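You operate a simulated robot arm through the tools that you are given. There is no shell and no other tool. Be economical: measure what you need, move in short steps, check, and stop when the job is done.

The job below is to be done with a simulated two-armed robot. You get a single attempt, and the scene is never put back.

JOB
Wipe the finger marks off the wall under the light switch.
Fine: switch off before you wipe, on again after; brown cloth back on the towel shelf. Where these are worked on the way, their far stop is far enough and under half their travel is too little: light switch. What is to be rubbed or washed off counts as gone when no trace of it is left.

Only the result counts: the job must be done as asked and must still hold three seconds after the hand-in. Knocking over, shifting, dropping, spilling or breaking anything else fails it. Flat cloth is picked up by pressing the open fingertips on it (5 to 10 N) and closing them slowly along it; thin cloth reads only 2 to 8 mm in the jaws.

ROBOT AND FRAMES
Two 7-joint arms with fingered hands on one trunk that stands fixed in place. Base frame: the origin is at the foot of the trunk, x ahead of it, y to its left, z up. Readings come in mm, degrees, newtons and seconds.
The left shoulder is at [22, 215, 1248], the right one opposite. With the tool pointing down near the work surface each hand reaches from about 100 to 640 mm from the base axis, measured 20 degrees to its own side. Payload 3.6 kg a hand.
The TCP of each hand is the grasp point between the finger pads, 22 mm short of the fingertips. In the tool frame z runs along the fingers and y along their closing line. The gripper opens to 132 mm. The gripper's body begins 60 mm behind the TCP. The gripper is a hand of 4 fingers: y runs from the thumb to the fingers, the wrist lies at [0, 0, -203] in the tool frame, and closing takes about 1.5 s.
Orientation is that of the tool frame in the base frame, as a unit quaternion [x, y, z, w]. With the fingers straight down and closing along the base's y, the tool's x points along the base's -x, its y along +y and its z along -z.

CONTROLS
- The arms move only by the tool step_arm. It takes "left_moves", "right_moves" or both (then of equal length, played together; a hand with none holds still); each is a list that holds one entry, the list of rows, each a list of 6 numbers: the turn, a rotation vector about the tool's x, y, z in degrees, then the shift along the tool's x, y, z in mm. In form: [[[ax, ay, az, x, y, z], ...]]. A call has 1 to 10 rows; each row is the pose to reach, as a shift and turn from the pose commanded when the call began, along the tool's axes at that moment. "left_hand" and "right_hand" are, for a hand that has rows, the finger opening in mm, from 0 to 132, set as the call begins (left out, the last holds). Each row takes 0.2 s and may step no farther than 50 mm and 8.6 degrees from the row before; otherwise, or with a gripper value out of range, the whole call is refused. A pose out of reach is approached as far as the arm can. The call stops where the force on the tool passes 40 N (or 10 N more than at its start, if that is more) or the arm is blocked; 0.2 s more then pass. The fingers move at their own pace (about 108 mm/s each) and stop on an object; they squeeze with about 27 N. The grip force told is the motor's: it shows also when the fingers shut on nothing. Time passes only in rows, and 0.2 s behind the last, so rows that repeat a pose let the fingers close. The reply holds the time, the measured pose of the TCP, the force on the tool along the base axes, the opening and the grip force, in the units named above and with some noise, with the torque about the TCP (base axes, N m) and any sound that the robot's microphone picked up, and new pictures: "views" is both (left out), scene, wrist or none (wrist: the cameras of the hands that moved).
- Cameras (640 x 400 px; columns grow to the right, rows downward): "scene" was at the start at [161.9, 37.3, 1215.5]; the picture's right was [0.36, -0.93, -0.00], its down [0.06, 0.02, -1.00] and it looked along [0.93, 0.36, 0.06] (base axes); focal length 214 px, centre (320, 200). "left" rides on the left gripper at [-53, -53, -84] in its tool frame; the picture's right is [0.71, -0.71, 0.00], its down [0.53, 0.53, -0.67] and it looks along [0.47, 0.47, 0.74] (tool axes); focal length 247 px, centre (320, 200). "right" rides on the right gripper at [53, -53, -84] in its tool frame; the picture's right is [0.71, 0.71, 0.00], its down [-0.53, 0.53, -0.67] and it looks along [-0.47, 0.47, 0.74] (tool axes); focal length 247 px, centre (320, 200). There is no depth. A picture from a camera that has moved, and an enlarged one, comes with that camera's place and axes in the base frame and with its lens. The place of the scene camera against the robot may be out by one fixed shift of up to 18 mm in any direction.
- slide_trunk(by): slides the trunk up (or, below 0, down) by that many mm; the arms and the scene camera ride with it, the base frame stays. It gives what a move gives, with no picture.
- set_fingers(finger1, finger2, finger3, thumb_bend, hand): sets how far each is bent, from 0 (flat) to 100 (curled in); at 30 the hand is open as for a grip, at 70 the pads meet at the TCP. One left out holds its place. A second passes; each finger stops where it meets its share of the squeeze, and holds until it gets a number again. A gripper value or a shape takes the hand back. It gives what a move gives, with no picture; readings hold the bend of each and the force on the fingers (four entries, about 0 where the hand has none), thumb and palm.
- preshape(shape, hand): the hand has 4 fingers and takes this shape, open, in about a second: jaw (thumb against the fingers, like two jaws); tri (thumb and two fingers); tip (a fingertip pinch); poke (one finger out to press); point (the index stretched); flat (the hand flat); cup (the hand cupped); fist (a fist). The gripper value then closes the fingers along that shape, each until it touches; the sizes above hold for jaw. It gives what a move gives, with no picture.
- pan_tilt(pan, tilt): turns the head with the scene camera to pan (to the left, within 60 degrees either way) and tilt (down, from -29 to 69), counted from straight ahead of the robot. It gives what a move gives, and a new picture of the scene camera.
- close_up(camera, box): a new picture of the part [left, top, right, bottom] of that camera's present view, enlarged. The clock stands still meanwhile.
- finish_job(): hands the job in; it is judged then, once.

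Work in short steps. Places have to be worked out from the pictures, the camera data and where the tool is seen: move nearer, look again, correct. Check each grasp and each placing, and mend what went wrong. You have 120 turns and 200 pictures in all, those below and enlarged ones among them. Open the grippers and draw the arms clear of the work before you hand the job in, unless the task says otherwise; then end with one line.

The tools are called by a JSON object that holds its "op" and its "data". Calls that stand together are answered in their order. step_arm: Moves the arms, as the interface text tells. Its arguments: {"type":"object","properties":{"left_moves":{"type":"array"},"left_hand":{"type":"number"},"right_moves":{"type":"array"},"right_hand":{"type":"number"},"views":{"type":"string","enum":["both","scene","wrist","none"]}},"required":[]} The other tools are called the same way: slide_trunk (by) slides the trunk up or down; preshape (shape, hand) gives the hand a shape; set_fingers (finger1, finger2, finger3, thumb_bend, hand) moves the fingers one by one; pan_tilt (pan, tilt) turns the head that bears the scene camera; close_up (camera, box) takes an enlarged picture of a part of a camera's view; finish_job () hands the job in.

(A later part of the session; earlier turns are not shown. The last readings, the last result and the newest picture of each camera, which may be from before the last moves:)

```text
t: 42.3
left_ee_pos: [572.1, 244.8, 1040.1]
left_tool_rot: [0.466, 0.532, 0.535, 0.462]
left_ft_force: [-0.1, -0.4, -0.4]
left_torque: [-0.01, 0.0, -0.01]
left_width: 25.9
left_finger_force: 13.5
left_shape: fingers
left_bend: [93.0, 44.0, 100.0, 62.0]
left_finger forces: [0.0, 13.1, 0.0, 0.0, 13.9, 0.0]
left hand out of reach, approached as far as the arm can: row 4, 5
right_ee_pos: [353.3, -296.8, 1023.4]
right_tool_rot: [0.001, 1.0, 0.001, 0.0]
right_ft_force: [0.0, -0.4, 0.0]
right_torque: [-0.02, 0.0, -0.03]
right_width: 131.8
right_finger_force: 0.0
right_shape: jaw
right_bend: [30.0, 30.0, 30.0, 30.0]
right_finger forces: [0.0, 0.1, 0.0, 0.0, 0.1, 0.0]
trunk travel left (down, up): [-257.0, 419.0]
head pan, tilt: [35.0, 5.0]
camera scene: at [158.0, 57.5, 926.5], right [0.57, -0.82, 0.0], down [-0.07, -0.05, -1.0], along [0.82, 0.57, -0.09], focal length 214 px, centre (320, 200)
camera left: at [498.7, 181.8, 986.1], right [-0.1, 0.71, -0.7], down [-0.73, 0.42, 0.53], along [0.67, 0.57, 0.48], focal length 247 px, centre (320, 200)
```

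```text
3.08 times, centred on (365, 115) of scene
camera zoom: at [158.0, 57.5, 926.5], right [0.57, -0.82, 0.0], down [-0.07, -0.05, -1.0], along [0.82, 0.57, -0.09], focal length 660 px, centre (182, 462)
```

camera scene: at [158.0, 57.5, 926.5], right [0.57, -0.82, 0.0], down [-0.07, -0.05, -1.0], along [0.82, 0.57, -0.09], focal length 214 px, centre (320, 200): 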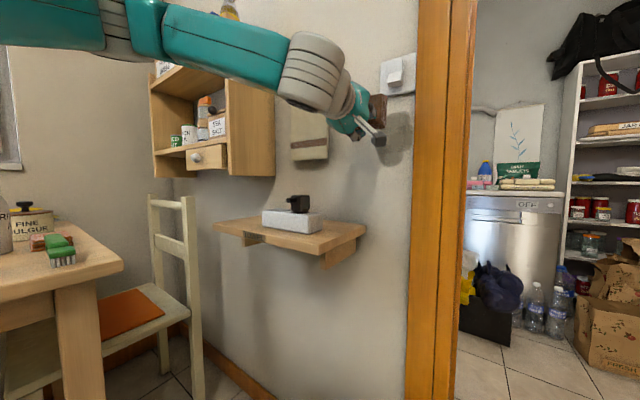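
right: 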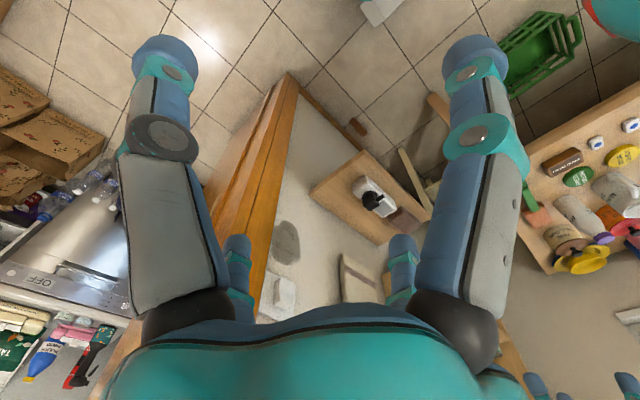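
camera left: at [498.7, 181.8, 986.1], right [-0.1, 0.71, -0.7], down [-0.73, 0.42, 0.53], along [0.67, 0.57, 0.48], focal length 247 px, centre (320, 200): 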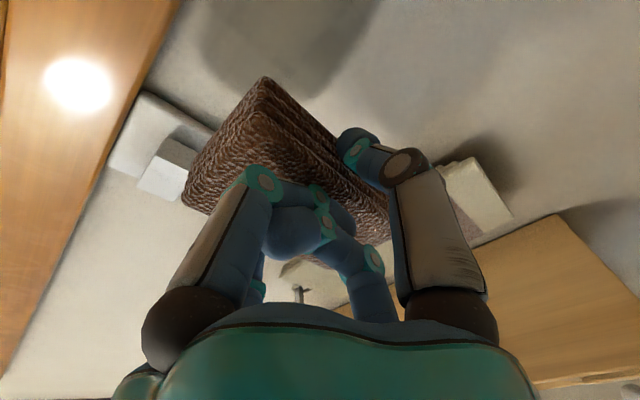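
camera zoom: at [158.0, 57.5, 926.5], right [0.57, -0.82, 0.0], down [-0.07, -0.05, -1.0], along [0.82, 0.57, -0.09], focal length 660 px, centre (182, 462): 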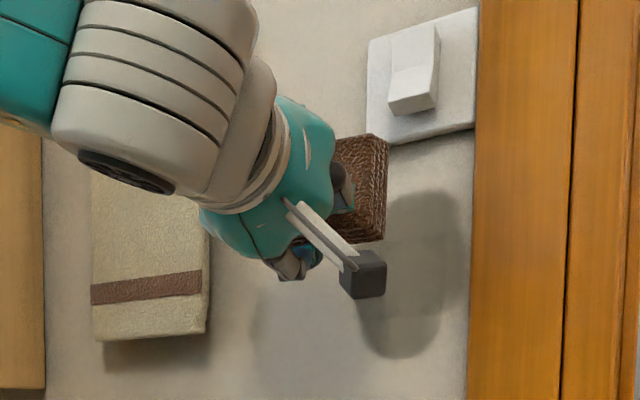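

The limit eases when the hand is higher relative to the shoulder, so I slide the trunk down 75 mm and then raise/shift the arm: target (590, 214, 1020).

{"op": "slide_trunk", "data": {"by": -75}}

{"op": "step_arm", "data": {"left_moves": [[[0, 0, 0, -3, 18, 3], [0, 0, 0, -10, 36, 6], [0, 0, 0, -20, 50, 9], [0, 0, 0, -33, 55, 14]]], "views": "both"}}

{"op": "close_up", "data": {"camera": "scene", "box": [300, 10, 430, 140]}}

```text
t: 43.4
left_ee_pos: [572.5, 246.1, 965.6]
left_tool_rot: [0.465, 0.531, 0.536, 0.463]
left_ft_force: [0.2, 0.9, 0.1]
left_torque: [0.02, 0.01, 0.01]
left_width: 26.0
left_finger_force: 13.3
left_shape: fingers
left_bend: [93.0, 44.0, 100.0, 62.0]
left_finger forces: [0.1, 13.2, 0.0, 0.0, 13.9, 0.0]
right_ee_pos: [354.7, -295.8, 948.3]
right_tool_rot: [0.0, 1.0, 0.0, 0.0]
right_ft_force: [0.3, 0.2, -1.5]
right_torque: [0.02, -0.02, -0.02]
right_width: 131.9
right_finger_force: 0.1
right_shape: jaw
right_bend: [30.0, 30.0, 30.0, 30.0]
right_finger forces: [0.0, 0.0, 0.0, 0.0, 0.1, 0.0]
trunk travel left (down, up): [-182.0, 494.0]
head pan, tilt: [35.0, 5.0]
```

```text
t: 44.4
left_ee_pos: [587.5, 223.7, 1017.7]
left_tool_rot: [0.465, 0.531, 0.536, 0.462]
left_ft_force: [-0.2, -0.3, -1.2]
left_torque: [-0.01, 0.03, 0.0]
left_width: 25.8
left_finger_force: 13.0
left_shape: fingers
left_bend: [93.0, 44.0, 100.0, 62.0]
left_finger forces: [0.1, 13.2, 0.0, 0.1, 13.7, 0.0]
left hand out of reach, approached as far as the arm can: row 4
right_ee_pos: [355.0, -295.4, 948.6]
right_tool_rot: [0.0, 1.0, 0.0, -0.001]
right_ft_force: [-0.7, 0.0, -0.3]
right_torque: [-0.02, -0.01, -0.01]
right_width: 131.8
right_finger_force: 0.0
right_shape: jaw
right_bend: [30.0, 30.0, 30.0, 30.0]
right_finger forces: [0.0, 0.1, 0.0, 0.1, 0.1, 0.1]
trunk travel left (down, up): [-182.0, 494.0]
head pan, tilt: [35.0, 5.0]
camera scene: at [159.8, 57.7, 847.9], right [0.57, -0.82, 0.0], down [-0.07, -0.05, -1.0], along [0.82, 0.57, -0.09], focal length 214 px, centre (320, 200)
camera left: at [513.4, 159.6, 964.3], right [-0.1, 0.71, -0.7], down [-0.74, 0.42, 0.53], along [0.67, 0.57, 0.48], focal length 247 px, centre (320, 200)
```

scene: 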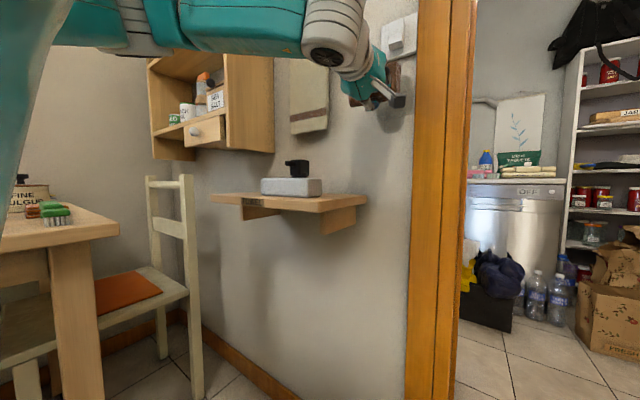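
left: 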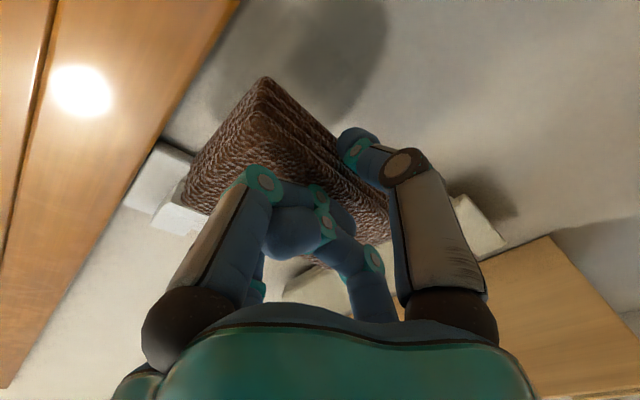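

```text
3.08 times, centred on (365, 75) of scene
camera zoom: at [159.8, 57.7, 847.9], right [0.57, -0.82, 0.0], down [-0.07, -0.05, -1.0], along [0.82, 0.57, -0.09], focal length 660 px, centre (182, 585)
```

zoom: 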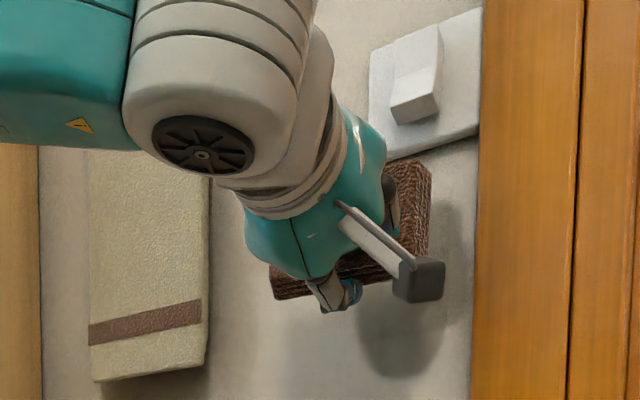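

Good position at (588, 224, 1018). I advance toward the wall in stages, watching the force.

{"op": "step_arm", "data": {"left_moves": [[[0, 0, 0, -3, 0, 10], [0, 0, 0, -6, 0, 20], [0, 0, 0, -8, 0, 26], [0, 0, 0, -9, 0, 30]]], "views": "none"}}

```text
t: 45.4
left_ee_pos: [596.6, 225.8, 1017.2]
left_tool_rot: [0.465, 0.532, 0.536, 0.462]
left_ft_force: [-0.2, 0.3, -0.5]
left_torque: [-0.01, 0.02, 0.01]
left_width: 25.9
left_finger_force: 13.3
left_shape: fingers
left_bend: [93.0, 44.0, 100.0, 62.0]
left_finger forces: [0.1, 13.2, 0.1, 0.1, 13.8, 0.1]
left hand out of reach, approached as far as the arm can: row 1, 2, 3, 4
right_ee_pos: [355.3, -296.0, 947.9]
right_tool_rot: [0.0, 1.0, 0.001, -0.001]
right_ft_force: [0.4, 0.6, 0.6]
right_torque: [0.03, 0.0, 0.01]
right_width: 132.1
right_finger_force: 0.1
right_shape: jaw
right_bend: [30.0, 30.0, 30.0, 30.0]
right_finger forces: [0.0, 0.0, 0.0, 0.0, 0.0, 0.1]
trunk travel left (down, up): [-182.0, 494.0]
head pan, tilt: [35.0, 5.0]
```

Blocked by the joint limit again; yawing the hand to the right helped before, so I turn 8° right while advancing.

{"op": "step_arm", "data": {"left_moves": [[[0, -4, 0, -4, 0, 5], [0, -8, 0, -8, 0, 12], [0, -8, 0, -9, 0, 18]]], "views": "none"}}

```text
t: 46.2
left_ee_pos: [614.7, 220.4, 1016.9]
left_tool_rot: [0.501, 0.497, 0.503, 0.498]
left_ft_force: [-0.9, -0.2, 0.2]
left_torque: [-0.01, 0.03, -0.01]
left_width: 25.8
left_finger_force: 13.6
left_shape: fingers
left_bend: [93.0, 44.0, 100.0, 62.0]
left_finger forces: [0.0, 13.2, 0.0, 0.0, 13.8, 0.0]
right_ee_pos: [353.9, -295.9, 948.2]
right_tool_rot: [0.0, 1.0, -0.001, -0.001]
right_ft_force: [0.3, -0.2, -0.1]
right_torque: [-0.01, -0.01, 0.0]
right_width: 132.0
right_finger_force: 0.1
right_shape: jaw
right_bend: [30.0, 30.0, 30.0, 30.0]
right_finger forces: [0.0, 0.1, 0.0, 0.1, 0.1, 0.1]
trunk travel left (down, up): [-182.0, 494.0]
head pan, tilt: [35.0, 5.0]
```

Reached with square orientation at (615, 220, 1017). I look at the gap to the wall.

{"op": "close_up", "data": {"camera": "scene", "box": [330, 20, 430, 120]}}

{"op": "close_up", "data": {"camera": "left", "box": [120, 0, 480, 225]}}

```text
4.00 times, centred on (380, 70) of scene
camera zoom: at [160.1, 57.9, 847.8], right [0.57, -0.82, 0.0], down [-0.07, -0.05, -1.0], along [0.82, 0.57, -0.09], focal length 858 px, centre (80, 720)
```

zoom: 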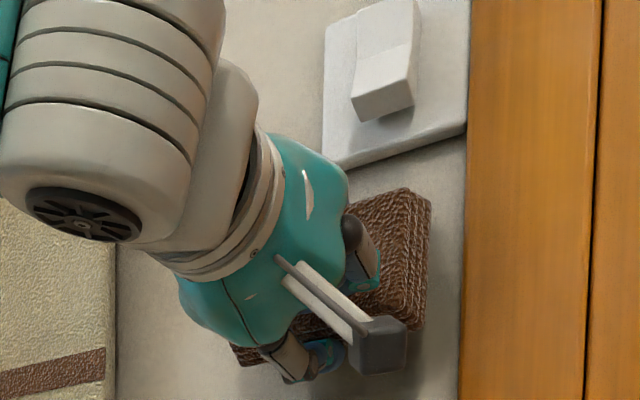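

```text
1.78 times, centred on (300, 112) of left
camera zoom: at [533.6, 167.6, 962.9], right [0.0, 0.71, -0.7], down [-0.67, 0.52, 0.53], along [0.74, 0.47, 0.48], focal length 439 px, centre (356, 356)
```

zoom: 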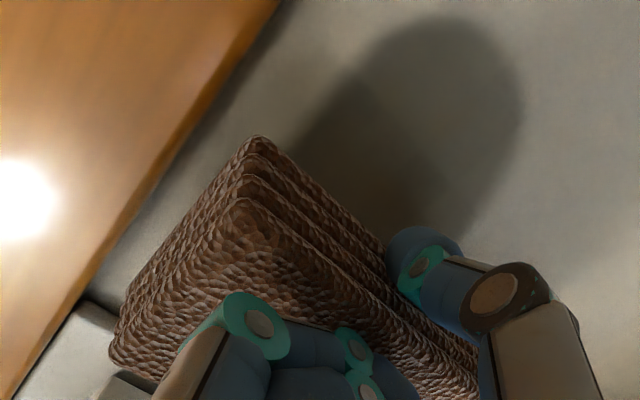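

The pad lies flat-ish and close to the wall. I advance in small increments until contact.

{"op": "step_arm", "data": {"left_moves": [[[0, 0, 0, 0, 0, 4], [0, 0, 0, 0, 0, 8], [0, 0, 0, 0, 0, 12]]], "views": "none"}}

```text
t: 47.0
left_ee_pos: [628.0, 219.7, 1016.2]
left_tool_rot: [0.501, 0.499, 0.502, 0.498]
left_ft_force: [-0.2, -0.5, -0.2]
left_torque: [-0.01, -0.01, -0.04]
left_width: 26.0
left_finger_force: 13.5
left_shape: fingers
left_bend: [93.0, 44.0, 100.0, 62.0]
left_finger forces: [0.0, 13.2, 0.0, 0.0, 13.8, 0.0]
right_ee_pos: [355.1, -296.2, 947.4]
right_tool_rot: [0.0, 1.0, 0.001, -0.001]
right_ft_force: [0.3, -0.2, -0.7]
right_torque: [-0.01, 0.03, -0.03]
right_width: 132.0
right_finger_force: 0.1
right_shape: jaw
right_bend: [30.0, 30.0, 30.0, 30.0]
right_finger forces: [0.0, 0.0, 0.0, 0.1, 0.0, 0.0]
trunk travel left (down, up): [-182.0, 494.0]
head pan, tilt: [35.0, 5.0]
```

No contact yet at x=628; continue 3 mm at a time.

{"op": "step_arm", "data": {"left_moves": [[[0, 0, 0, 0, 0, 3], [0, 0, 0, 0, 0, 6], [0, 0, 0, 0, 0, 8]]], "views": "none"}}

```text
t: 47.8
left_ee_pos: [636.1, 219.8, 1015.3]
left_tool_rot: [0.501, 0.499, 0.502, 0.498]
left_ft_force: [-0.2, -0.3, -0.3]
left_torque: [-0.03, 0.04, 0.01]
left_width: 25.8
left_finger_force: 13.3
left_shape: fingers
left_bend: [93.0, 44.0, 100.0, 62.0]
left_finger forces: [0.1, 13.3, 0.0, 0.0, 13.8, 0.0]
right_ee_pos: [355.0, -297.4, 947.4]
right_tool_rot: [0.0, 1.0, 0.0, -0.001]
right_ft_force: [-0.2, -0.3, -0.4]
right_torque: [0.0, -0.01, 0.0]
right_width: 131.8
right_finger_force: 0.1
right_shape: jaw
right_bend: [30.0, 30.0, 30.0, 30.0]
right_finger forces: [0.0, 0.0, 0.0, 0.1, 0.0, 0.0]
trunk travel left (down, up): [-182.0, 494.0]
head pan, tilt: [35.0, 5.0]
```

Still free; continue.

{"op": "step_arm", "data": {"left_moves": [[[0, 0, 0, 0, 0, 3], [0, 0, 0, 0, 0, 6], [0, 0, 0, 0, 0, 8]]], "views": "wrist"}}

```text
t: 48.6
left_ee_pos: [641.6, 223.0, 1016.6]
left_tool_rot: [0.501, 0.498, 0.502, 0.499]
left_ft_force: [-0.2, -0.3, -0.8]
left_torque: [-0.03, -0.02, 0.04]
left_width: 26.0
left_finger_force: 13.7
left_shape: fingers
left_bend: [93.0, 44.0, 100.0, 62.0]
left_finger forces: [0.0, 13.3, 0.0, 0.0, 13.9, 0.0]
left hand out of reach, approached as far as the arm can: row 2, 3
right_ee_pos: [354.9, -296.7, 947.6]
right_tool_rot: [0.0, 1.0, 0.001, -0.001]
right_ft_force: [-0.9, 0.0, -0.1]
right_torque: [-0.01, 0.03, 0.01]
right_width: 131.9
right_finger_force: 0.1
right_shape: jaw
right_bend: [30.0, 30.0, 30.0, 30.0]
right_finger forces: [0.0, 0.1, 0.1, 0.1, 0.0, 0.0]
trunk travel left (down, up): [-182.0, 494.0]
head pan, tilt: [35.0, 5.0]
camera left: at [559.8, 170.7, 963.6], right [0.0, 0.71, -0.7], down [-0.67, 0.52, 0.53], along [0.74, 0.47, 0.48], focal length 247 px, centre (320, 200)
```

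left: 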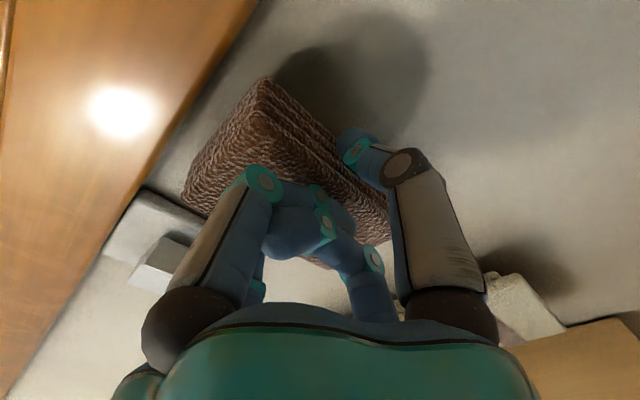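

At the limit again at x=642, still not touching. I yaw 6° further right and continue.

{"op": "step_arm", "data": {"left_moves": [[[0, -3, 0, -2, 0, 2], [0, -6, 0, -3, 0, 5], [0, -6, 0, -3, 0, 9]]], "views": "none"}}

```text
t: 49.4
left_ee_pos: [648.8, 219.8, 1017.1]
left_tool_rot: [0.528, 0.471, 0.474, 0.524]
left_ft_force: [-15.2, 2.1, -4.0]
left_torque: [-0.09, -0.15, 0.1]
left_width: 25.4
left_finger_force: 14.3
left_shape: fingers
left_bend: [93.0, 43.0, 100.0, 63.0]
left_finger forces: [0.0, 12.9, 0.0, 0.1, 16.0, 0.0]
right_ee_pos: [353.5, -296.0, 948.7]
right_tool_rot: [0.0, 1.0, 0.0, 0.0]
right_ft_force: [-0.5, -0.3, -0.1]
right_torque: [0.04, -0.03, -0.02]
right_width: 131.7
right_finger_force: 0.0
right_shape: jaw
right_bend: [30.0, 30.0, 30.0, 30.0]
right_finger forces: [0.1, 0.0, 0.1, 0.0, 0.0, 0.0]
trunk travel left (down, up): [-182.0, 494.0]
head pan, tilt: [35.0, 5.0]
```

Contact at x≈649 with 15 N. I wipe vertically using the trunk: down 45 mm, then up 80 mm.

{"op": "slide_trunk", "data": {"by": -45}}

{"op": "close_up", "data": {"camera": "left", "box": [0, 0, 640, 400]}}

```text
t: 50.2
left_ee_pos: [649.5, 219.0, 972.5]
left_tool_rot: [0.528, 0.471, 0.474, 0.525]
left_ft_force: [-13.2, -3.1, 2.3]
left_torque: [0.07, -0.2, -0.03]
left_width: 23.0
left_finger_force: 22.6
left_shape: fingers
left_bend: [93.0, 41.0, 100.0, 65.0]
left_finger forces: [15.8, 16.1, 0.1, 0.0, 12.8, 0.0]
right_ee_pos: [352.8, -295.9, 904.0]
right_tool_rot: [0.0, 1.0, 0.0, 0.001]
right_ft_force: [0.2, -0.1, -0.6]
right_torque: [0.0, 0.0, 0.02]
right_width: 132.1
right_finger_force: 0.1
right_shape: jaw
right_bend: [30.0, 30.0, 30.0, 30.0]
right_finger forces: [0.0, 0.0, 0.1, 0.0, 0.1, 0.0]
trunk travel left (down, up): [-137.0, 539.0]
head pan, tilt: [35.0, 5.0]
```

```text
1.00 times, centred on (320, 200) of left (not enlarged: the box is as wide or as high as the picture)
camera zoom: at [562.3, 175.5, 918.2], right [0.08, 0.71, -0.7], down [-0.61, 0.59, 0.53], along [0.79, 0.39, 0.48], focal length 247 px, centre (320, 200)
```

zoom: 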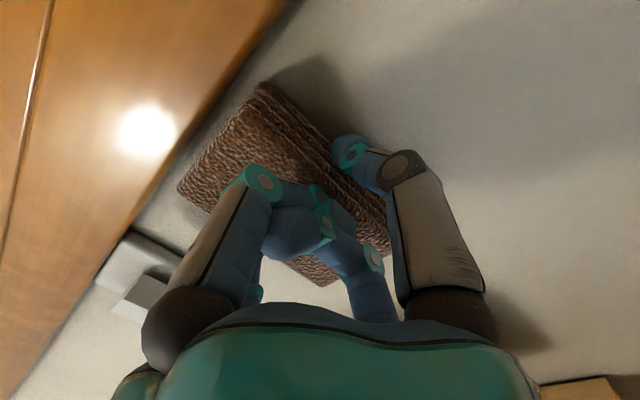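

Contact held at 13 N and the pad is now backed by finger 1. Wipe up.

{"op": "slide_trunk", "data": {"by": 45}}

{"op": "slide_trunk", "data": {"by": 38}}

{"op": "slide_trunk", "data": {"by": -38}}

{"op": "close_up", "data": {"camera": "left", "box": [0, 0, 640, 400]}}

{"op": "close_up", "data": {"camera": "scene", "box": [330, 10, 430, 130]}}

```text
t: 51.1
left_ee_pos: [649.9, 220.5, 1019.8]
left_tool_rot: [0.525, 0.47, 0.476, 0.526]
left_ft_force: [-12.8, 1.8, 2.2]
left_torque: [-0.1, -0.02, 0.08]
left_width: 24.3
left_finger_force: 15.2
left_shape: fingers
left_bend: [93.0, 42.0, 100.0, 64.0]
left_finger forces: [0.0, 14.4, 0.0, 0.1, 14.8, 0.0]
right_ee_pos: [353.0, -295.6, 949.0]
right_tool_rot: [-0.001, 1.0, 0.0, 0.0]
right_ft_force: [-0.1, -0.6, -0.6]
right_torque: [0.02, 0.01, -0.01]
right_width: 131.8
right_finger_force: 0.1
right_shape: jaw
right_bend: [30.0, 30.0, 30.0, 30.0]
right_finger forces: [0.0, 0.0, 0.1, 0.1, 0.0, 0.0]
trunk travel left (down, up): [-182.0, 494.0]
head pan, tilt: [35.0, 5.0]
```

```text
t: 51.9
left_ee_pos: [648.3, 219.8, 1054.6]
left_tool_rot: [0.529, 0.47, 0.474, 0.524]
left_ft_force: [-15.5, -2.6, -12.1]
left_torque: [0.1, -0.11, -0.07]
left_width: 28.1
left_finger_force: 24.3
left_shape: fingers
left_bend: [93.0, 45.0, 100.0, 62.0]
left_finger forces: [0.0, 28.4, 0.0, 0.0, 20.5, 0.0]
right_ee_pos: [352.9, -296.5, 985.8]
right_tool_rot: [0.0, 1.0, 0.0, 0.0]
right_ft_force: [0.5, 0.8, -0.7]
right_torque: [0.03, 0.0, -0.02]
right_width: 131.7
right_finger_force: 0.0
right_shape: jaw
right_bend: [30.0, 30.0, 30.0, 30.0]
right_finger forces: [0.1, 0.0, 0.0, 0.1, 0.0, 0.1]
trunk travel left (down, up): [-220.0, 456.0]
head pan, tilt: [35.0, 5.0]
```

```text
t: 52.8
left_ee_pos: [650.0, 221.4, 1019.8]
left_tool_rot: [0.526, 0.471, 0.475, 0.525]
left_ft_force: [-8.0, -0.8, 0.5]
left_torque: [-0.01, -0.03, -0.02]
left_width: 24.1
left_finger_force: 14.5
left_shape: fingers
left_bend: [93.0, 41.0, 100.0, 65.0]
left_finger forces: [0.0, 15.4, 0.1, 0.0, 13.4, 0.0]
right_ee_pos: [353.4, -295.5, 948.5]
right_tool_rot: [0.0, 1.0, 0.0, 0.0]
right_ft_force: [0.1, 0.0, -0.3]
right_torque: [-0.01, -0.03, 0.02]
right_width: 132.0
right_finger_force: 0.0
right_shape: jaw
right_bend: [30.0, 30.0, 30.0, 30.0]
right_finger forces: [0.0, 0.1, 0.1, 0.1, 0.1, 0.0]
trunk travel left (down, up): [-182.0, 494.0]
head pan, tilt: [35.0, 5.0]
```

```text
1.00 times, centred on (320, 200) of left (not enlarged: the box is as wide or as high as the picture)
camera zoom: at [562.5, 177.7, 964.8], right [0.08, 0.71, -0.7], down [-0.61, 0.59, 0.53], along [0.79, 0.39, 0.48], focal length 247 px, centre (320, 200)
```

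zoom: 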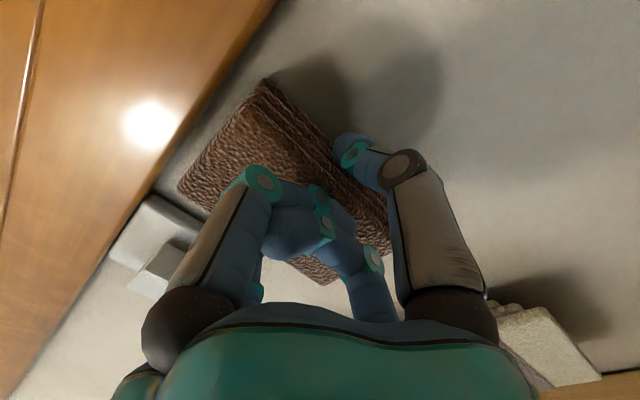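

```text
3.33 times, centred on (380, 70) of scene
camera zoom: at [159.3, 57.8, 847.9], right [0.57, -0.82, 0.0], down [-0.07, -0.05, -1.0], along [0.82, 0.57, -0.09], focal length 715 px, centre (120, 633)
```

zoom: 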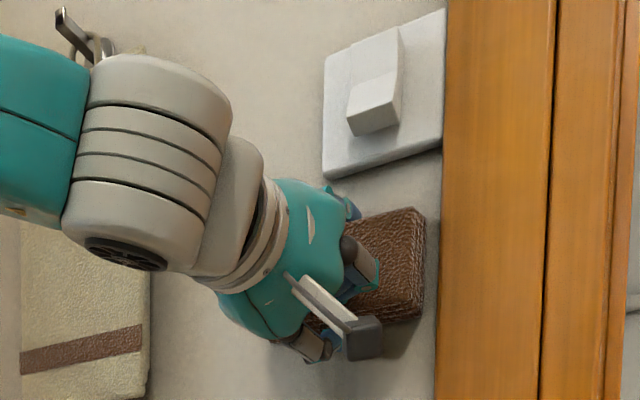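

Let me back off a little to see how much is removed.

{"op": "step_arm", "data": {"left_moves": [[[0, 0, 0, 0, 0, -20], [0, 0, 0, 0, 0, -50], [0, 0, 0, 35, 0, -90]]], "views": "wrist"}}

{"op": "close_up", "data": {"camera": "scene", "box": [330, 10, 430, 130]}}

```text
refused: row 3 steps farther than a row can; nothing moved
```

```text
3.33 times, centred on (380, 70) of scene
camera zoom: at [159.3, 57.8, 847.9], right [0.57, -0.82, 0.0], down [-0.07, -0.05, -1.0], along [0.82, 0.57, -0.09], focal length 715 px, centre (120, 633)
```

zoom: 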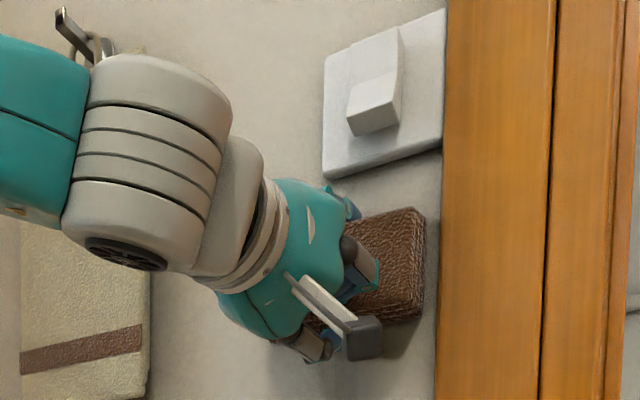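

Refused for a too-long step; retry in smaller rows.

{"op": "step_arm", "data": {"left_moves": [[[0, 0, 0, 0, 0, -25], [0, 0, 0, 10, 0, -55], [0, 0, 0, 30, 0, -90]]], "views": "wrist"}}

{"op": "close_up", "data": {"camera": "scene", "box": [330, 10, 430, 130]}}

```text
t: 53.6
left_ee_pos: [564.2, 260.7, 1019.6]
left_tool_rot: [0.526, 0.472, 0.475, 0.525]
left_ft_force: [0.0, -0.4, -1.2]
left_torque: [0.0, 0.02, -0.04]
left_width: 24.1
left_finger_force: 13.5
left_shape: fingers
left_bend: [93.0, 42.0, 100.0, 64.0]
left_finger forces: [0.1, 13.6, 0.1, 0.0, 13.7, 0.0]
right_ee_pos: [353.8, -296.2, 948.5]
right_tool_rot: [0.0, 1.0, 0.0, 0.0]
right_ft_force: [0.1, 0.6, -0.8]
right_torque: [0.01, -0.01, 0.01]
right_width: 132.0
right_finger_force: 0.0
right_shape: jaw
right_bend: [30.0, 30.0, 30.0, 30.0]
right_finger forces: [0.1, 0.1, 0.1, 0.1, 0.0, 0.0]
trunk travel left (down, up): [-182.0, 494.0]
head pan, tilt: [35.0, 5.0]
camera left: at [475.4, 217.4, 965.4], right [0.08, 0.71, -0.7], down [-0.61, 0.59, 0.53], along [0.79, 0.39, 0.48], focal length 247 px, centre (320, 200)
```

left: 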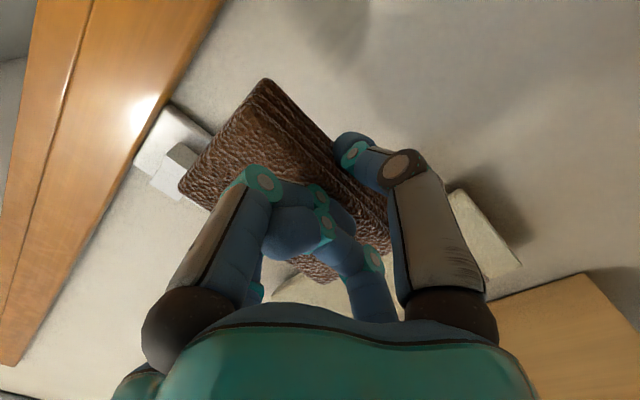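

```text
3.33 times, centred on (380, 70) of scene
camera zoom: at [159.9, 58.0, 847.9], right [0.57, -0.82, 0.0], down [-0.07, -0.05, -1.0], along [0.82, 0.57, -0.09], focal length 715 px, centre (120, 633)
```

zoom: 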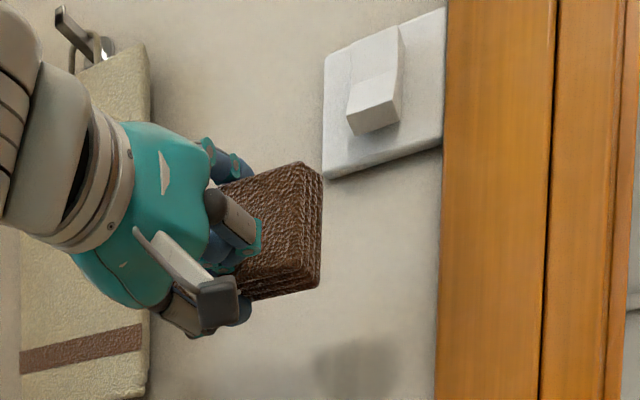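

Most is gone; a remnant remains at about y≈219, z≈945–995 (contact is on the pad's upper part). I lower the trunk 60 mm, press again and wipe lower.

{"op": "slide_trunk", "data": {"by": -60}}

{"op": "step_arm", "data": {"left_moves": [[[0, 0, 0, -20, 0, 30], [0, 0, 0, -30, 0, 60], [0, 0, 0, -30, 0, 80], [0, 0, 0, -30, 0, 88]]], "views": "none"}}

{"op": "close_up", "data": {"camera": "scene", "box": [330, 10, 430, 130]}}

```text
t: 54.6
left_ee_pos: [563.5, 260.0, 960.0]
left_tool_rot: [0.526, 0.469, 0.476, 0.525]
left_ft_force: [-0.1, 0.5, -1.6]
left_torque: [-0.02, 0.0, -0.01]
left_width: 23.9
left_finger_force: 13.6
left_shape: fingers
left_bend: [93.0, 42.0, 100.0, 64.0]
left_finger forces: [0.1, 13.6, 0.2, 0.0, 13.7, 0.0]
right_ee_pos: [354.5, -296.8, 888.0]
right_tool_rot: [0.0, 1.0, 0.0, 0.001]
right_ft_force: [-1.0, -0.7, 0.7]
right_torque: [0.01, 0.0, 0.03]
right_width: 131.9
right_finger_force: 0.1
right_shape: jaw
right_bend: [30.0, 30.0, 30.0, 30.0]
right_finger forces: [0.0, 0.1, 0.0, 0.0, 0.0, 0.0]
trunk travel left (down, up): [-122.0, 554.0]
head pan, tilt: [35.0, 5.0]
```

```text
t: 55.6
left_ee_pos: [648.0, 221.3, 959.9]
left_tool_rot: [0.527, 0.471, 0.475, 0.524]
left_ft_force: [0.2, 0.1, -0.6]
left_torque: [0.02, 0.05, 0.0]
left_width: 24.0
left_finger_force: 12.8
left_shape: fingers
left_bend: [93.0, 42.0, 100.0, 64.0]
left_finger forces: [0.1, 13.3, 0.1, 0.1, 13.5, 0.0]
right_ee_pos: [355.0, -296.7, 888.6]
right_tool_rot: [0.0, 1.0, 0.0, 0.0]
right_ft_force: [0.0, 0.7, 0.1]
right_torque: [0.0, -0.01, 0.03]
right_width: 131.9
right_finger_force: 0.0
right_shape: jaw
right_bend: [30.0, 30.0, 30.0, 30.0]
right_finger forces: [0.0, 0.0, 0.1, 0.0, 0.0, 0.1]
trunk travel left (down, up): [-122.0, 554.0]
head pan, tilt: [35.0, 5.0]
```

```text
3.33 times, centred on (380, 70) of scene
camera zoom: at [161.3, 57.9, 785.5], right [0.57, -0.82, 0.0], down [-0.07, -0.05, -1.0], along [0.82, 0.57, -0.09], focal length 715 px, centre (120, 633)
```

zoom: 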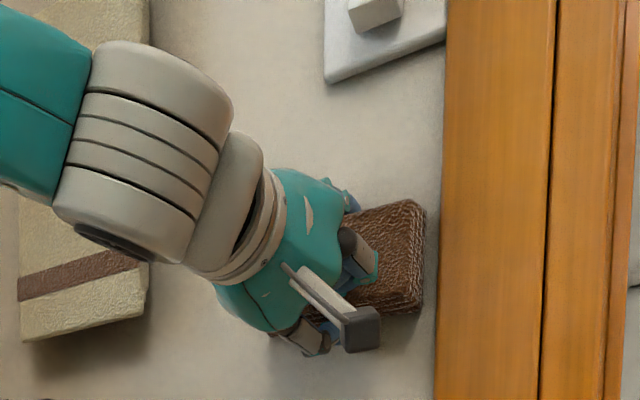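

Not yet in contact; advance a few more mm.

{"op": "step_arm", "data": {"left_moves": [[[0, 0, 0, 0, 0, 3], [0, 0, 0, 0, 0, 6]]], "views": "none"}}

```text
t: 56.2
left_ee_pos: [649.7, 220.7, 959.7]
left_tool_rot: [0.527, 0.47, 0.475, 0.525]
left_ft_force: [-31.4, 4.0, -7.4]
left_torque: [-0.06, -0.11, -0.01]
left_width: 24.5
left_finger_force: 29.1
left_shape: fingers
left_bend: [94.0, 42.0, 100.0, 64.0]
left_finger forces: [28.8, 13.5, 0.1, 0.1, 16.5, 0.1]
right_ee_pos: [352.0, -296.0, 889.5]
right_tool_rot: [0.0, 1.0, 0.001, 0.001]
right_ft_force: [0.5, -0.7, -0.9]
right_torque: [-0.03, 0.0, 0.01]
right_width: 132.1
right_finger_force: 0.0
right_shape: jaw
right_bend: [30.0, 30.0, 30.0, 30.0]
right_finger forces: [0.0, 0.0, 0.1, 0.0, 0.1, 0.0]
trunk travel left (down, up): [-122.0, 554.0]
head pan, tilt: [35.0, 5.0]
```

31 N is more than needed; ease back 2 mm and wipe down and up with the trunk.

{"op": "step_arm", "data": {"left_moves": [[[0, 0, 0, 0, 0, -2]]], "views": "none"}}

{"op": "slide_trunk", "data": {"by": -45}}

{"op": "slide_trunk", "data": {"by": 55}}

{"op": "slide_trunk", "data": {"by": -40}}

{"op": "slide_trunk", "data": {"by": 40}}

```text
t: 56.6
left_ee_pos: [650.0, 221.5, 961.6]
left_tool_rot: [0.526, 0.47, 0.476, 0.526]
left_ft_force: [-21.5, 0.9, -5.6]
left_torque: [-0.03, -0.06, -0.03]
left_width: 24.3
left_finger_force: 26.1
left_shape: fingers
left_bend: [94.0, 42.0, 100.0, 64.0]
left_finger forces: [21.8, 13.5, 0.0, 0.1, 16.3, 0.0]
right_ee_pos: [353.1, -295.4, 889.6]
right_tool_rot: [0.0, 1.0, 0.0, 0.001]
right_ft_force: [-0.1, -0.6, 1.4]
right_torque: [0.02, -0.03, -0.01]
right_width: 132.0
right_finger_force: 0.0
right_shape: jaw
right_bend: [30.0, 30.0, 30.0, 30.0]
right_finger forces: [0.0, 0.1, 0.0, 0.0, 0.0, 0.1]
trunk travel left (down, up): [-122.0, 554.0]
head pan, tilt: [35.0, 5.0]
```

```text
t: 57.4
left_ee_pos: [649.6, 219.9, 913.6]
left_tool_rot: [0.528, 0.47, 0.475, 0.524]
left_ft_force: [-18.3, -1.4, 2.2]
left_torque: [0.02, -0.16, -0.06]
left_width: 22.6
left_finger_force: 26.3
left_shape: fingers
left_bend: [94.0, 40.0, 100.0, 66.0]
left_finger forces: [23.3, 17.8, 0.1, 0.0, 12.0, 0.0]
right_ee_pos: [353.8, -295.9, 843.1]
right_tool_rot: [-0.001, 1.0, 0.0, 0.001]
right_ft_force: [0.7, 0.8, -1.1]
right_torque: [0.03, -0.01, -0.03]
right_width: 131.8
right_finger_force: 0.1
right_shape: jaw
right_bend: [30.0, 30.0, 30.0, 30.0]
right_finger forces: [0.0, 0.0, 0.0, 0.1, 0.0, 0.0]
trunk travel left (down, up): [-77.0, 599.0]
head pan, tilt: [35.0, 5.0]
```

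```text
t: 58.4
left_ee_pos: [649.4, 221.5, 971.7]
left_tool_rot: [0.525, 0.469, 0.477, 0.526]
left_ft_force: [-17.4, 4.4, 1.4]
left_torque: [-0.06, 0.1, -0.04]
left_width: 25.3
left_finger_force: 24.5
left_shape: fingers
left_bend: [93.0, 42.0, 100.0, 64.0]
left_finger forces: [18.4, 14.3, 0.1, 0.0, 15.9, 0.1]
right_ee_pos: [352.4, -296.2, 899.3]
right_tool_rot: [0.0, 1.0, 0.0, -0.001]
right_ft_force: [-0.2, -0.4, -0.4]
right_torque: [0.0, 0.01, 0.02]
right_width: 131.8
right_finger_force: 0.0
right_shape: jaw
right_bend: [30.0, 30.0, 30.0, 30.0]
right_finger forces: [0.1, 0.1, 0.0, 0.1, 0.0, 0.1]
trunk travel left (down, up): [-132.0, 544.0]
head pan, tilt: [35.0, 5.0]
```

```text
t: 59.2
left_ee_pos: [650.0, 220.5, 927.0]
left_tool_rot: [0.529, 0.47, 0.474, 0.524]
left_ft_force: [-17.1, -4.0, 1.1]
left_torque: [-0.03, -0.08, -0.07]
left_width: 23.4
left_finger_force: 26.3
left_shape: fingers
left_bend: [94.0, 40.0, 100.0, 65.0]
left_finger forces: [22.8, 17.1, 0.1, 0.0, 12.6, 0.0]
right_ee_pos: [353.0, -296.1, 858.2]
right_tool_rot: [0.0, 1.0, 0.0, 0.002]
right_ft_force: [0.2, 0.2, -0.1]
right_torque: [0.01, -0.02, -0.02]
right_width: 131.7
right_finger_force: 0.1
right_shape: jaw
right_bend: [30.0, 30.0, 30.0, 30.0]
right_finger forces: [0.1, 0.1, 0.0, 0.0, 0.0, 0.0]
trunk travel left (down, up): [-92.0, 584.0]
head pan, tilt: [35.0, 5.0]
```

```text
t: 60.1
left_ee_pos: [649.7, 222.0, 971.0]
left_tool_rot: [0.525, 0.469, 0.477, 0.527]
left_ft_force: [-17.3, 3.4, 1.7]
left_torque: [-0.02, 0.1, 0.01]
left_width: 25.2
left_finger_force: 24.7
left_shape: fingers
left_bend: [93.0, 42.0, 100.0, 64.0]
left_finger forces: [18.7, 14.4, 0.0, 0.0, 15.9, 0.1]
right_ee_pos: [353.1, -295.1, 899.3]
right_tool_rot: [0.0, 1.0, 0.0, 0.0]
right_ft_force: [0.5, -0.2, -0.6]
right_torque: [-0.01, 0.01, 0.03]
right_width: 131.8
right_finger_force: 0.2
right_shape: jaw
right_bend: [30.0, 30.0, 30.0, 30.0]
right_finger forces: [0.0, 0.0, 0.0, 0.0, 0.1, 0.0]
trunk travel left (down, up): [-132.0, 544.0]
head pan, tilt: [35.0, 5.0]
```

Now back off, raise the head via trunk, and inspect the wall.

{"op": "step_arm", "data": {"left_moves": [[[0, 0, 0, 0, 0, -25], [0, 0, 0, 10, 0, -55], [0, 0, 0, 30, 0, -90], [0, 0, 0, 60, 0, -120]]], "views": "scene"}}

{"op": "close_up", "data": {"camera": "scene", "box": [330, 10, 430, 150]}}

```text
t: 61.1
left_ee_pos: [535.7, 294.7, 969.6]
left_tool_rot: [0.526, 0.47, 0.475, 0.526]
left_ft_force: [0.2, -0.5, -0.2]
left_torque: [-0.02, 0.0, 0.02]
left_width: 24.6
left_finger_force: 13.7
left_shape: fingers
left_bend: [93.0, 42.0, 100.0, 64.0]
left_finger forces: [0.0, 13.3, 0.0, 0.0, 13.5, 0.1]
right_ee_pos: [353.5, -295.9, 897.3]
right_tool_rot: [0.0, 1.0, 0.0, -0.001]
right_ft_force: [0.3, 0.2, -0.8]
right_torque: [0.0, 0.0, 0.03]
right_width: 131.9
right_finger_force: 0.0
right_shape: jaw
right_bend: [30.0, 30.0, 30.0, 30.0]
right_finger forces: [0.1, 0.0, 0.0, 0.0, 0.0, 0.0]
trunk travel left (down, up): [-132.0, 544.0]
head pan, tilt: [35.0, 5.0]
camera scene: at [161.0, 57.9, 795.9], right [0.57, -0.82, 0.0], down [-0.07, -0.05, -1.0], along [0.82, 0.57, -0.09], focal length 214 px, centre (320, 200)
```

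scene: 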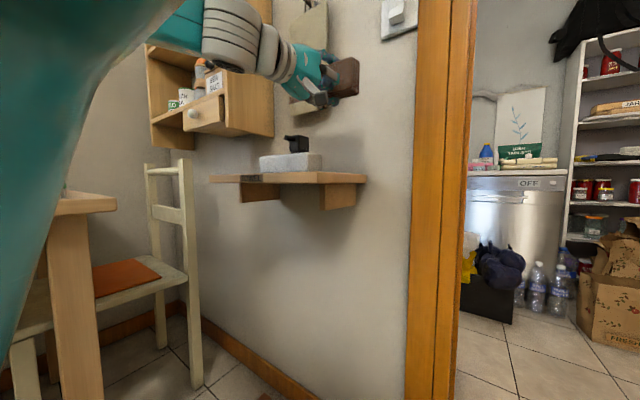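

```text
2.86 times, centred on (380, 80) of scene
camera zoom: at [161.0, 57.9, 795.9], right [0.57, -0.82, 0.0], down [-0.07, -0.05, -1.0], along [0.82, 0.57, -0.09], focal length 613 px, centre (149, 543)
```

zoom: 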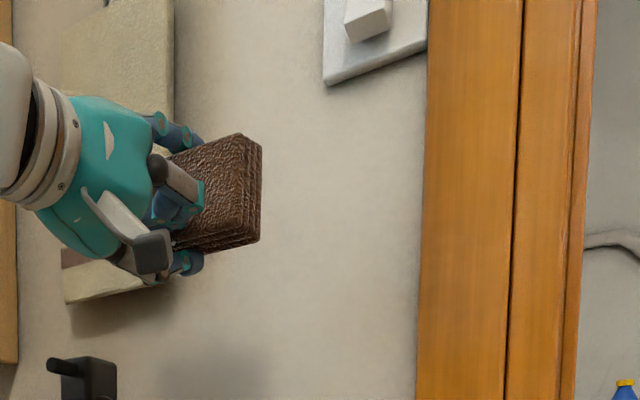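

The wall looks clean; I enlarge the area further to check for faint traces.

{"op": "close_up", "data": {"camera": "scene", "box": [365, 30, 425, 90]}}

{"op": "close_up", "data": {"camera": "scene", "box": [365, 75, 425, 135]}}

```text
6.67 times, centred on (395, 60) of scene
camera zoom: at [161.0, 57.9, 795.9], right [0.57, -0.82, 0.0], down [-0.07, -0.05, -1.0], along [0.82, 0.57, -0.09], focal length 1430 px, centre (-180, 1133)
```

zoom: 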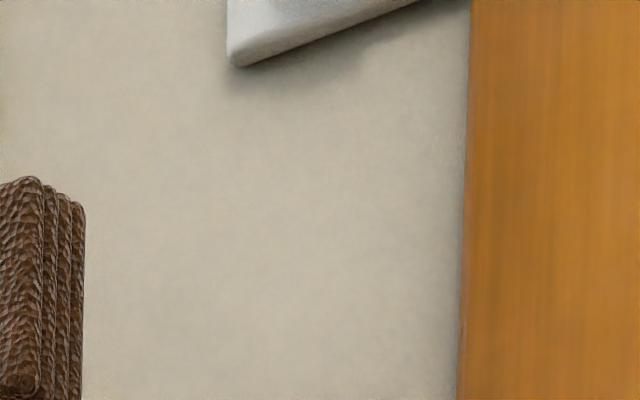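

```text
6.67 times, centred on (395, 105) of scene
camera zoom: at [161.0, 57.9, 795.9], right [0.57, -0.82, 0.0], down [-0.07, -0.05, -1.0], along [0.82, 0.57, -0.09], focal length 1430 px, centre (-180, 833)
```

zoom: 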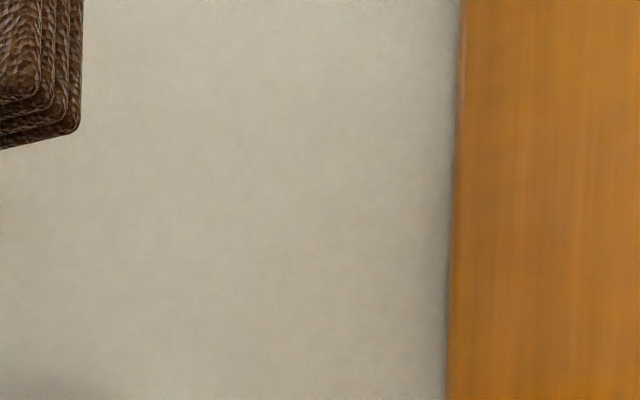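

I check the slightly darker spot just under the plate.

{"op": "close_up", "data": {"camera": "scene", "box": [380, 25, 415, 60]}}

{"op": "pan_tilt", "data": {"pan": 20, "tilt": -20}}

{"op": "close_up", "data": {"camera": "scene", "box": [280, 80, 380, 190]}}

```text
11.43 times, centred on (398, 42) of scene
camera zoom: at [161.0, 57.9, 795.9], right [0.57, -0.82, 0.0], down [-0.07, -0.05, -1.0], along [0.82, 0.57, -0.09], focal length 2451 px, centre (-566, 2000)
```

zoom: 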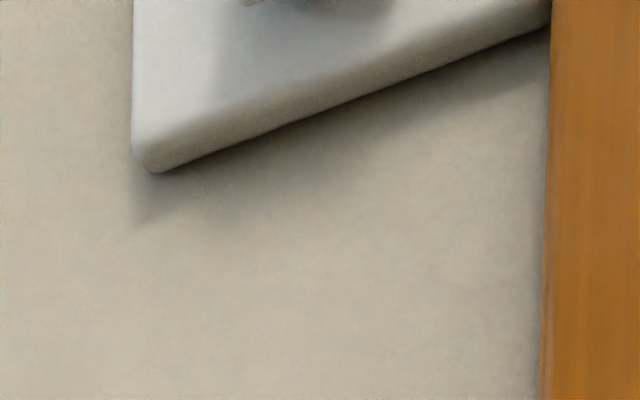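

```text
t: 62.0
left_ee_pos: [537.7, 294.5, 969.6]
left_tool_rot: [0.526, 0.471, 0.475, 0.525]
left_ft_force: [-0.7, -0.2, 0.9]
left_torque: [0.0, 0.01, 0.03]
left_width: 24.5
left_finger_force: 13.3
left_shape: fingers
left_bend: [93.0, 42.0, 100.0, 64.0]
left_finger forces: [0.0, 13.3, 0.0, 0.1, 13.5, 0.1]
right_ee_pos: [354.8, -296.0, 897.8]
right_tool_rot: [0.0, 1.0, -0.001, -0.001]
right_ft_force: [0.6, 0.4, -1.4]
right_torque: [-0.03, -0.01, -0.02]
right_width: 131.9
right_finger_force: 0.0
right_shape: jaw
right_bend: [30.0, 30.0, 30.0, 30.0]
right_finger forces: [0.0, 0.0, 0.0, 0.0, 0.0, 0.0]
trunk travel left (down, up): [-132.0, 544.0]
head pan, tilt: [20.0, -20.0]
camera scene: at [157.3, 31.3, 833.0], right [0.34, -0.94, 0.0], down [0.32, 0.12, -0.94], along [0.88, 0.32, 0.34], focal length 214 px, centre (320, 200)
```

scene: 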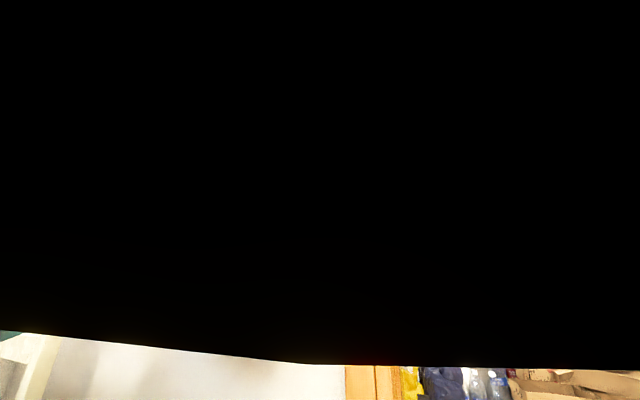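

```text
3.64 times, centred on (330, 135) of scene
camera zoom: at [157.3, 31.3, 833.0], right [0.34, -0.94, 0.0], down [0.32, 0.12, -0.94], along [0.88, 0.32, 0.34], focal length 780 px, centre (284, 436)
```

zoom: 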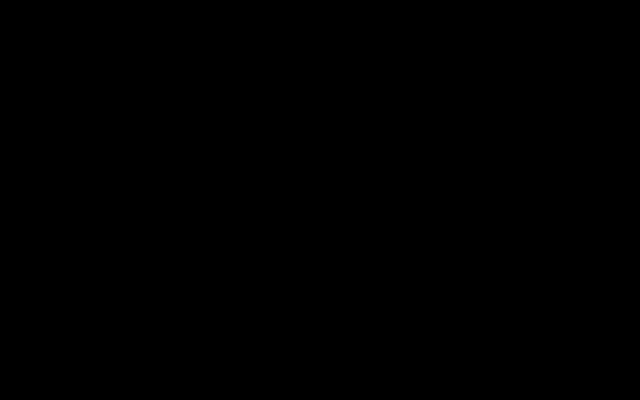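

Only the plate's own shadow there; the wall is clean. Now return the cloth: raise the trunk 125 mm, square the yaw and pull back before pitching down.

{"op": "slide_trunk", "data": {"by": 125}}

{"op": "step_arm", "data": {"left_moves": [[[0, 3.5, 0, 6, 0, -26], [0, 7, 0, 12, 0, -53], [0, 10.6, 0, 18, 0, -79]]], "views": "none"}}

{"op": "pan_tilt", "data": {"pan": 35, "tilt": 10}}

```text
t: 63.5
left_ee_pos: [538.8, 294.3, 1091.9]
left_tool_rot: [0.527, 0.47, 0.476, 0.524]
left_ft_force: [0.7, 0.2, -0.8]
left_torque: [0.0, -0.02, -0.01]
left_width: 25.1
left_finger_force: 13.0
left_shape: fingers
left_bend: [93.0, 42.0, 100.0, 64.0]
left_finger forces: [0.0, 13.3, 0.1, 0.0, 13.5, 0.1]
right_ee_pos: [355.3, -296.9, 1022.3]
right_tool_rot: [0.001, 1.0, 0.0, -0.001]
right_ft_force: [-0.1, 0.3, 0.2]
right_torque: [0.01, -0.01, 0.02]
right_width: 131.7
right_finger_force: 0.1
right_shape: jaw
right_bend: [30.0, 30.0, 30.0, 30.0]
right_finger forces: [0.0, 0.0, 0.1, 0.0, 0.0, 0.0]
trunk travel left (down, up): [-257.0, 419.0]
head pan, tilt: [20.0, -20.0]
```

```text
t: 64.3
left_ee_pos: [462.9, 321.2, 1093.1]
left_tool_rot: [0.48, 0.518, 0.522, 0.478]
left_ft_force: [-0.3, 0.7, -0.7]
left_torque: [-0.01, 0.02, 0.05]
left_width: 24.7
left_finger_force: 13.5
left_shape: fingers
left_bend: [93.0, 42.0, 100.0, 64.0]
left_finger forces: [0.1, 13.1, 0.0, 0.1, 13.4, 0.1]
right_ee_pos: [354.7, -296.7, 1023.1]
right_tool_rot: [0.0, 1.0, 0.0, -0.001]
right_ft_force: [0.3, -0.3, -0.1]
right_torque: [-0.04, 0.01, 0.03]
right_width: 131.6
right_finger_force: 0.0
right_shape: jaw
right_bend: [30.0, 30.0, 30.0, 30.0]
right_finger forces: [0.1, 0.1, 0.0, 0.0, 0.0, 0.0]
trunk travel left (down, up): [-257.0, 419.0]
head pan, tilt: [20.0, -20.0]
```

```text
t: 65.2
left_ee_pos: [462.4, 319.6, 1092.7]
left_tool_rot: [0.481, 0.516, 0.521, 0.48]
left_ft_force: [-0.4, 0.0, 0.0]
left_torque: [-0.03, 0.01, 0.03]
left_width: 24.6
left_finger_force: 13.1
left_shape: fingers
left_bend: [93.0, 42.0, 100.0, 64.0]
left_finger forces: [0.0, 13.2, 0.0, 0.0, 13.5, 0.1]
right_ee_pos: [354.4, -296.0, 1022.4]
right_tool_rot: [0.0, 1.0, 0.0, -0.001]
right_ft_force: [-0.4, -0.1, -0.4]
right_torque: [0.05, 0.0, 0.02]
right_width: 131.7
right_finger_force: 0.1
right_shape: jaw
right_bend: [30.0, 30.0, 30.0, 30.0]
right_finger forces: [0.1, 0.1, 0.1, 0.1, 0.0, 0.0]
trunk travel left (down, up): [-257.0, 419.0]
head pan, tilt: [35.0, 10.0]
camera scene: at [159.2, 58.5, 918.3], right [0.57, -0.82, 0.0], down [-0.14, -0.1, -0.98], along [0.81, 0.56, -0.17], focal length 214 px, centre (320, 200)
```

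scene: 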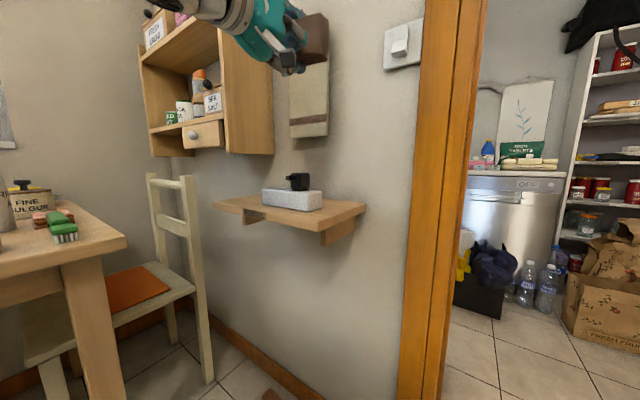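

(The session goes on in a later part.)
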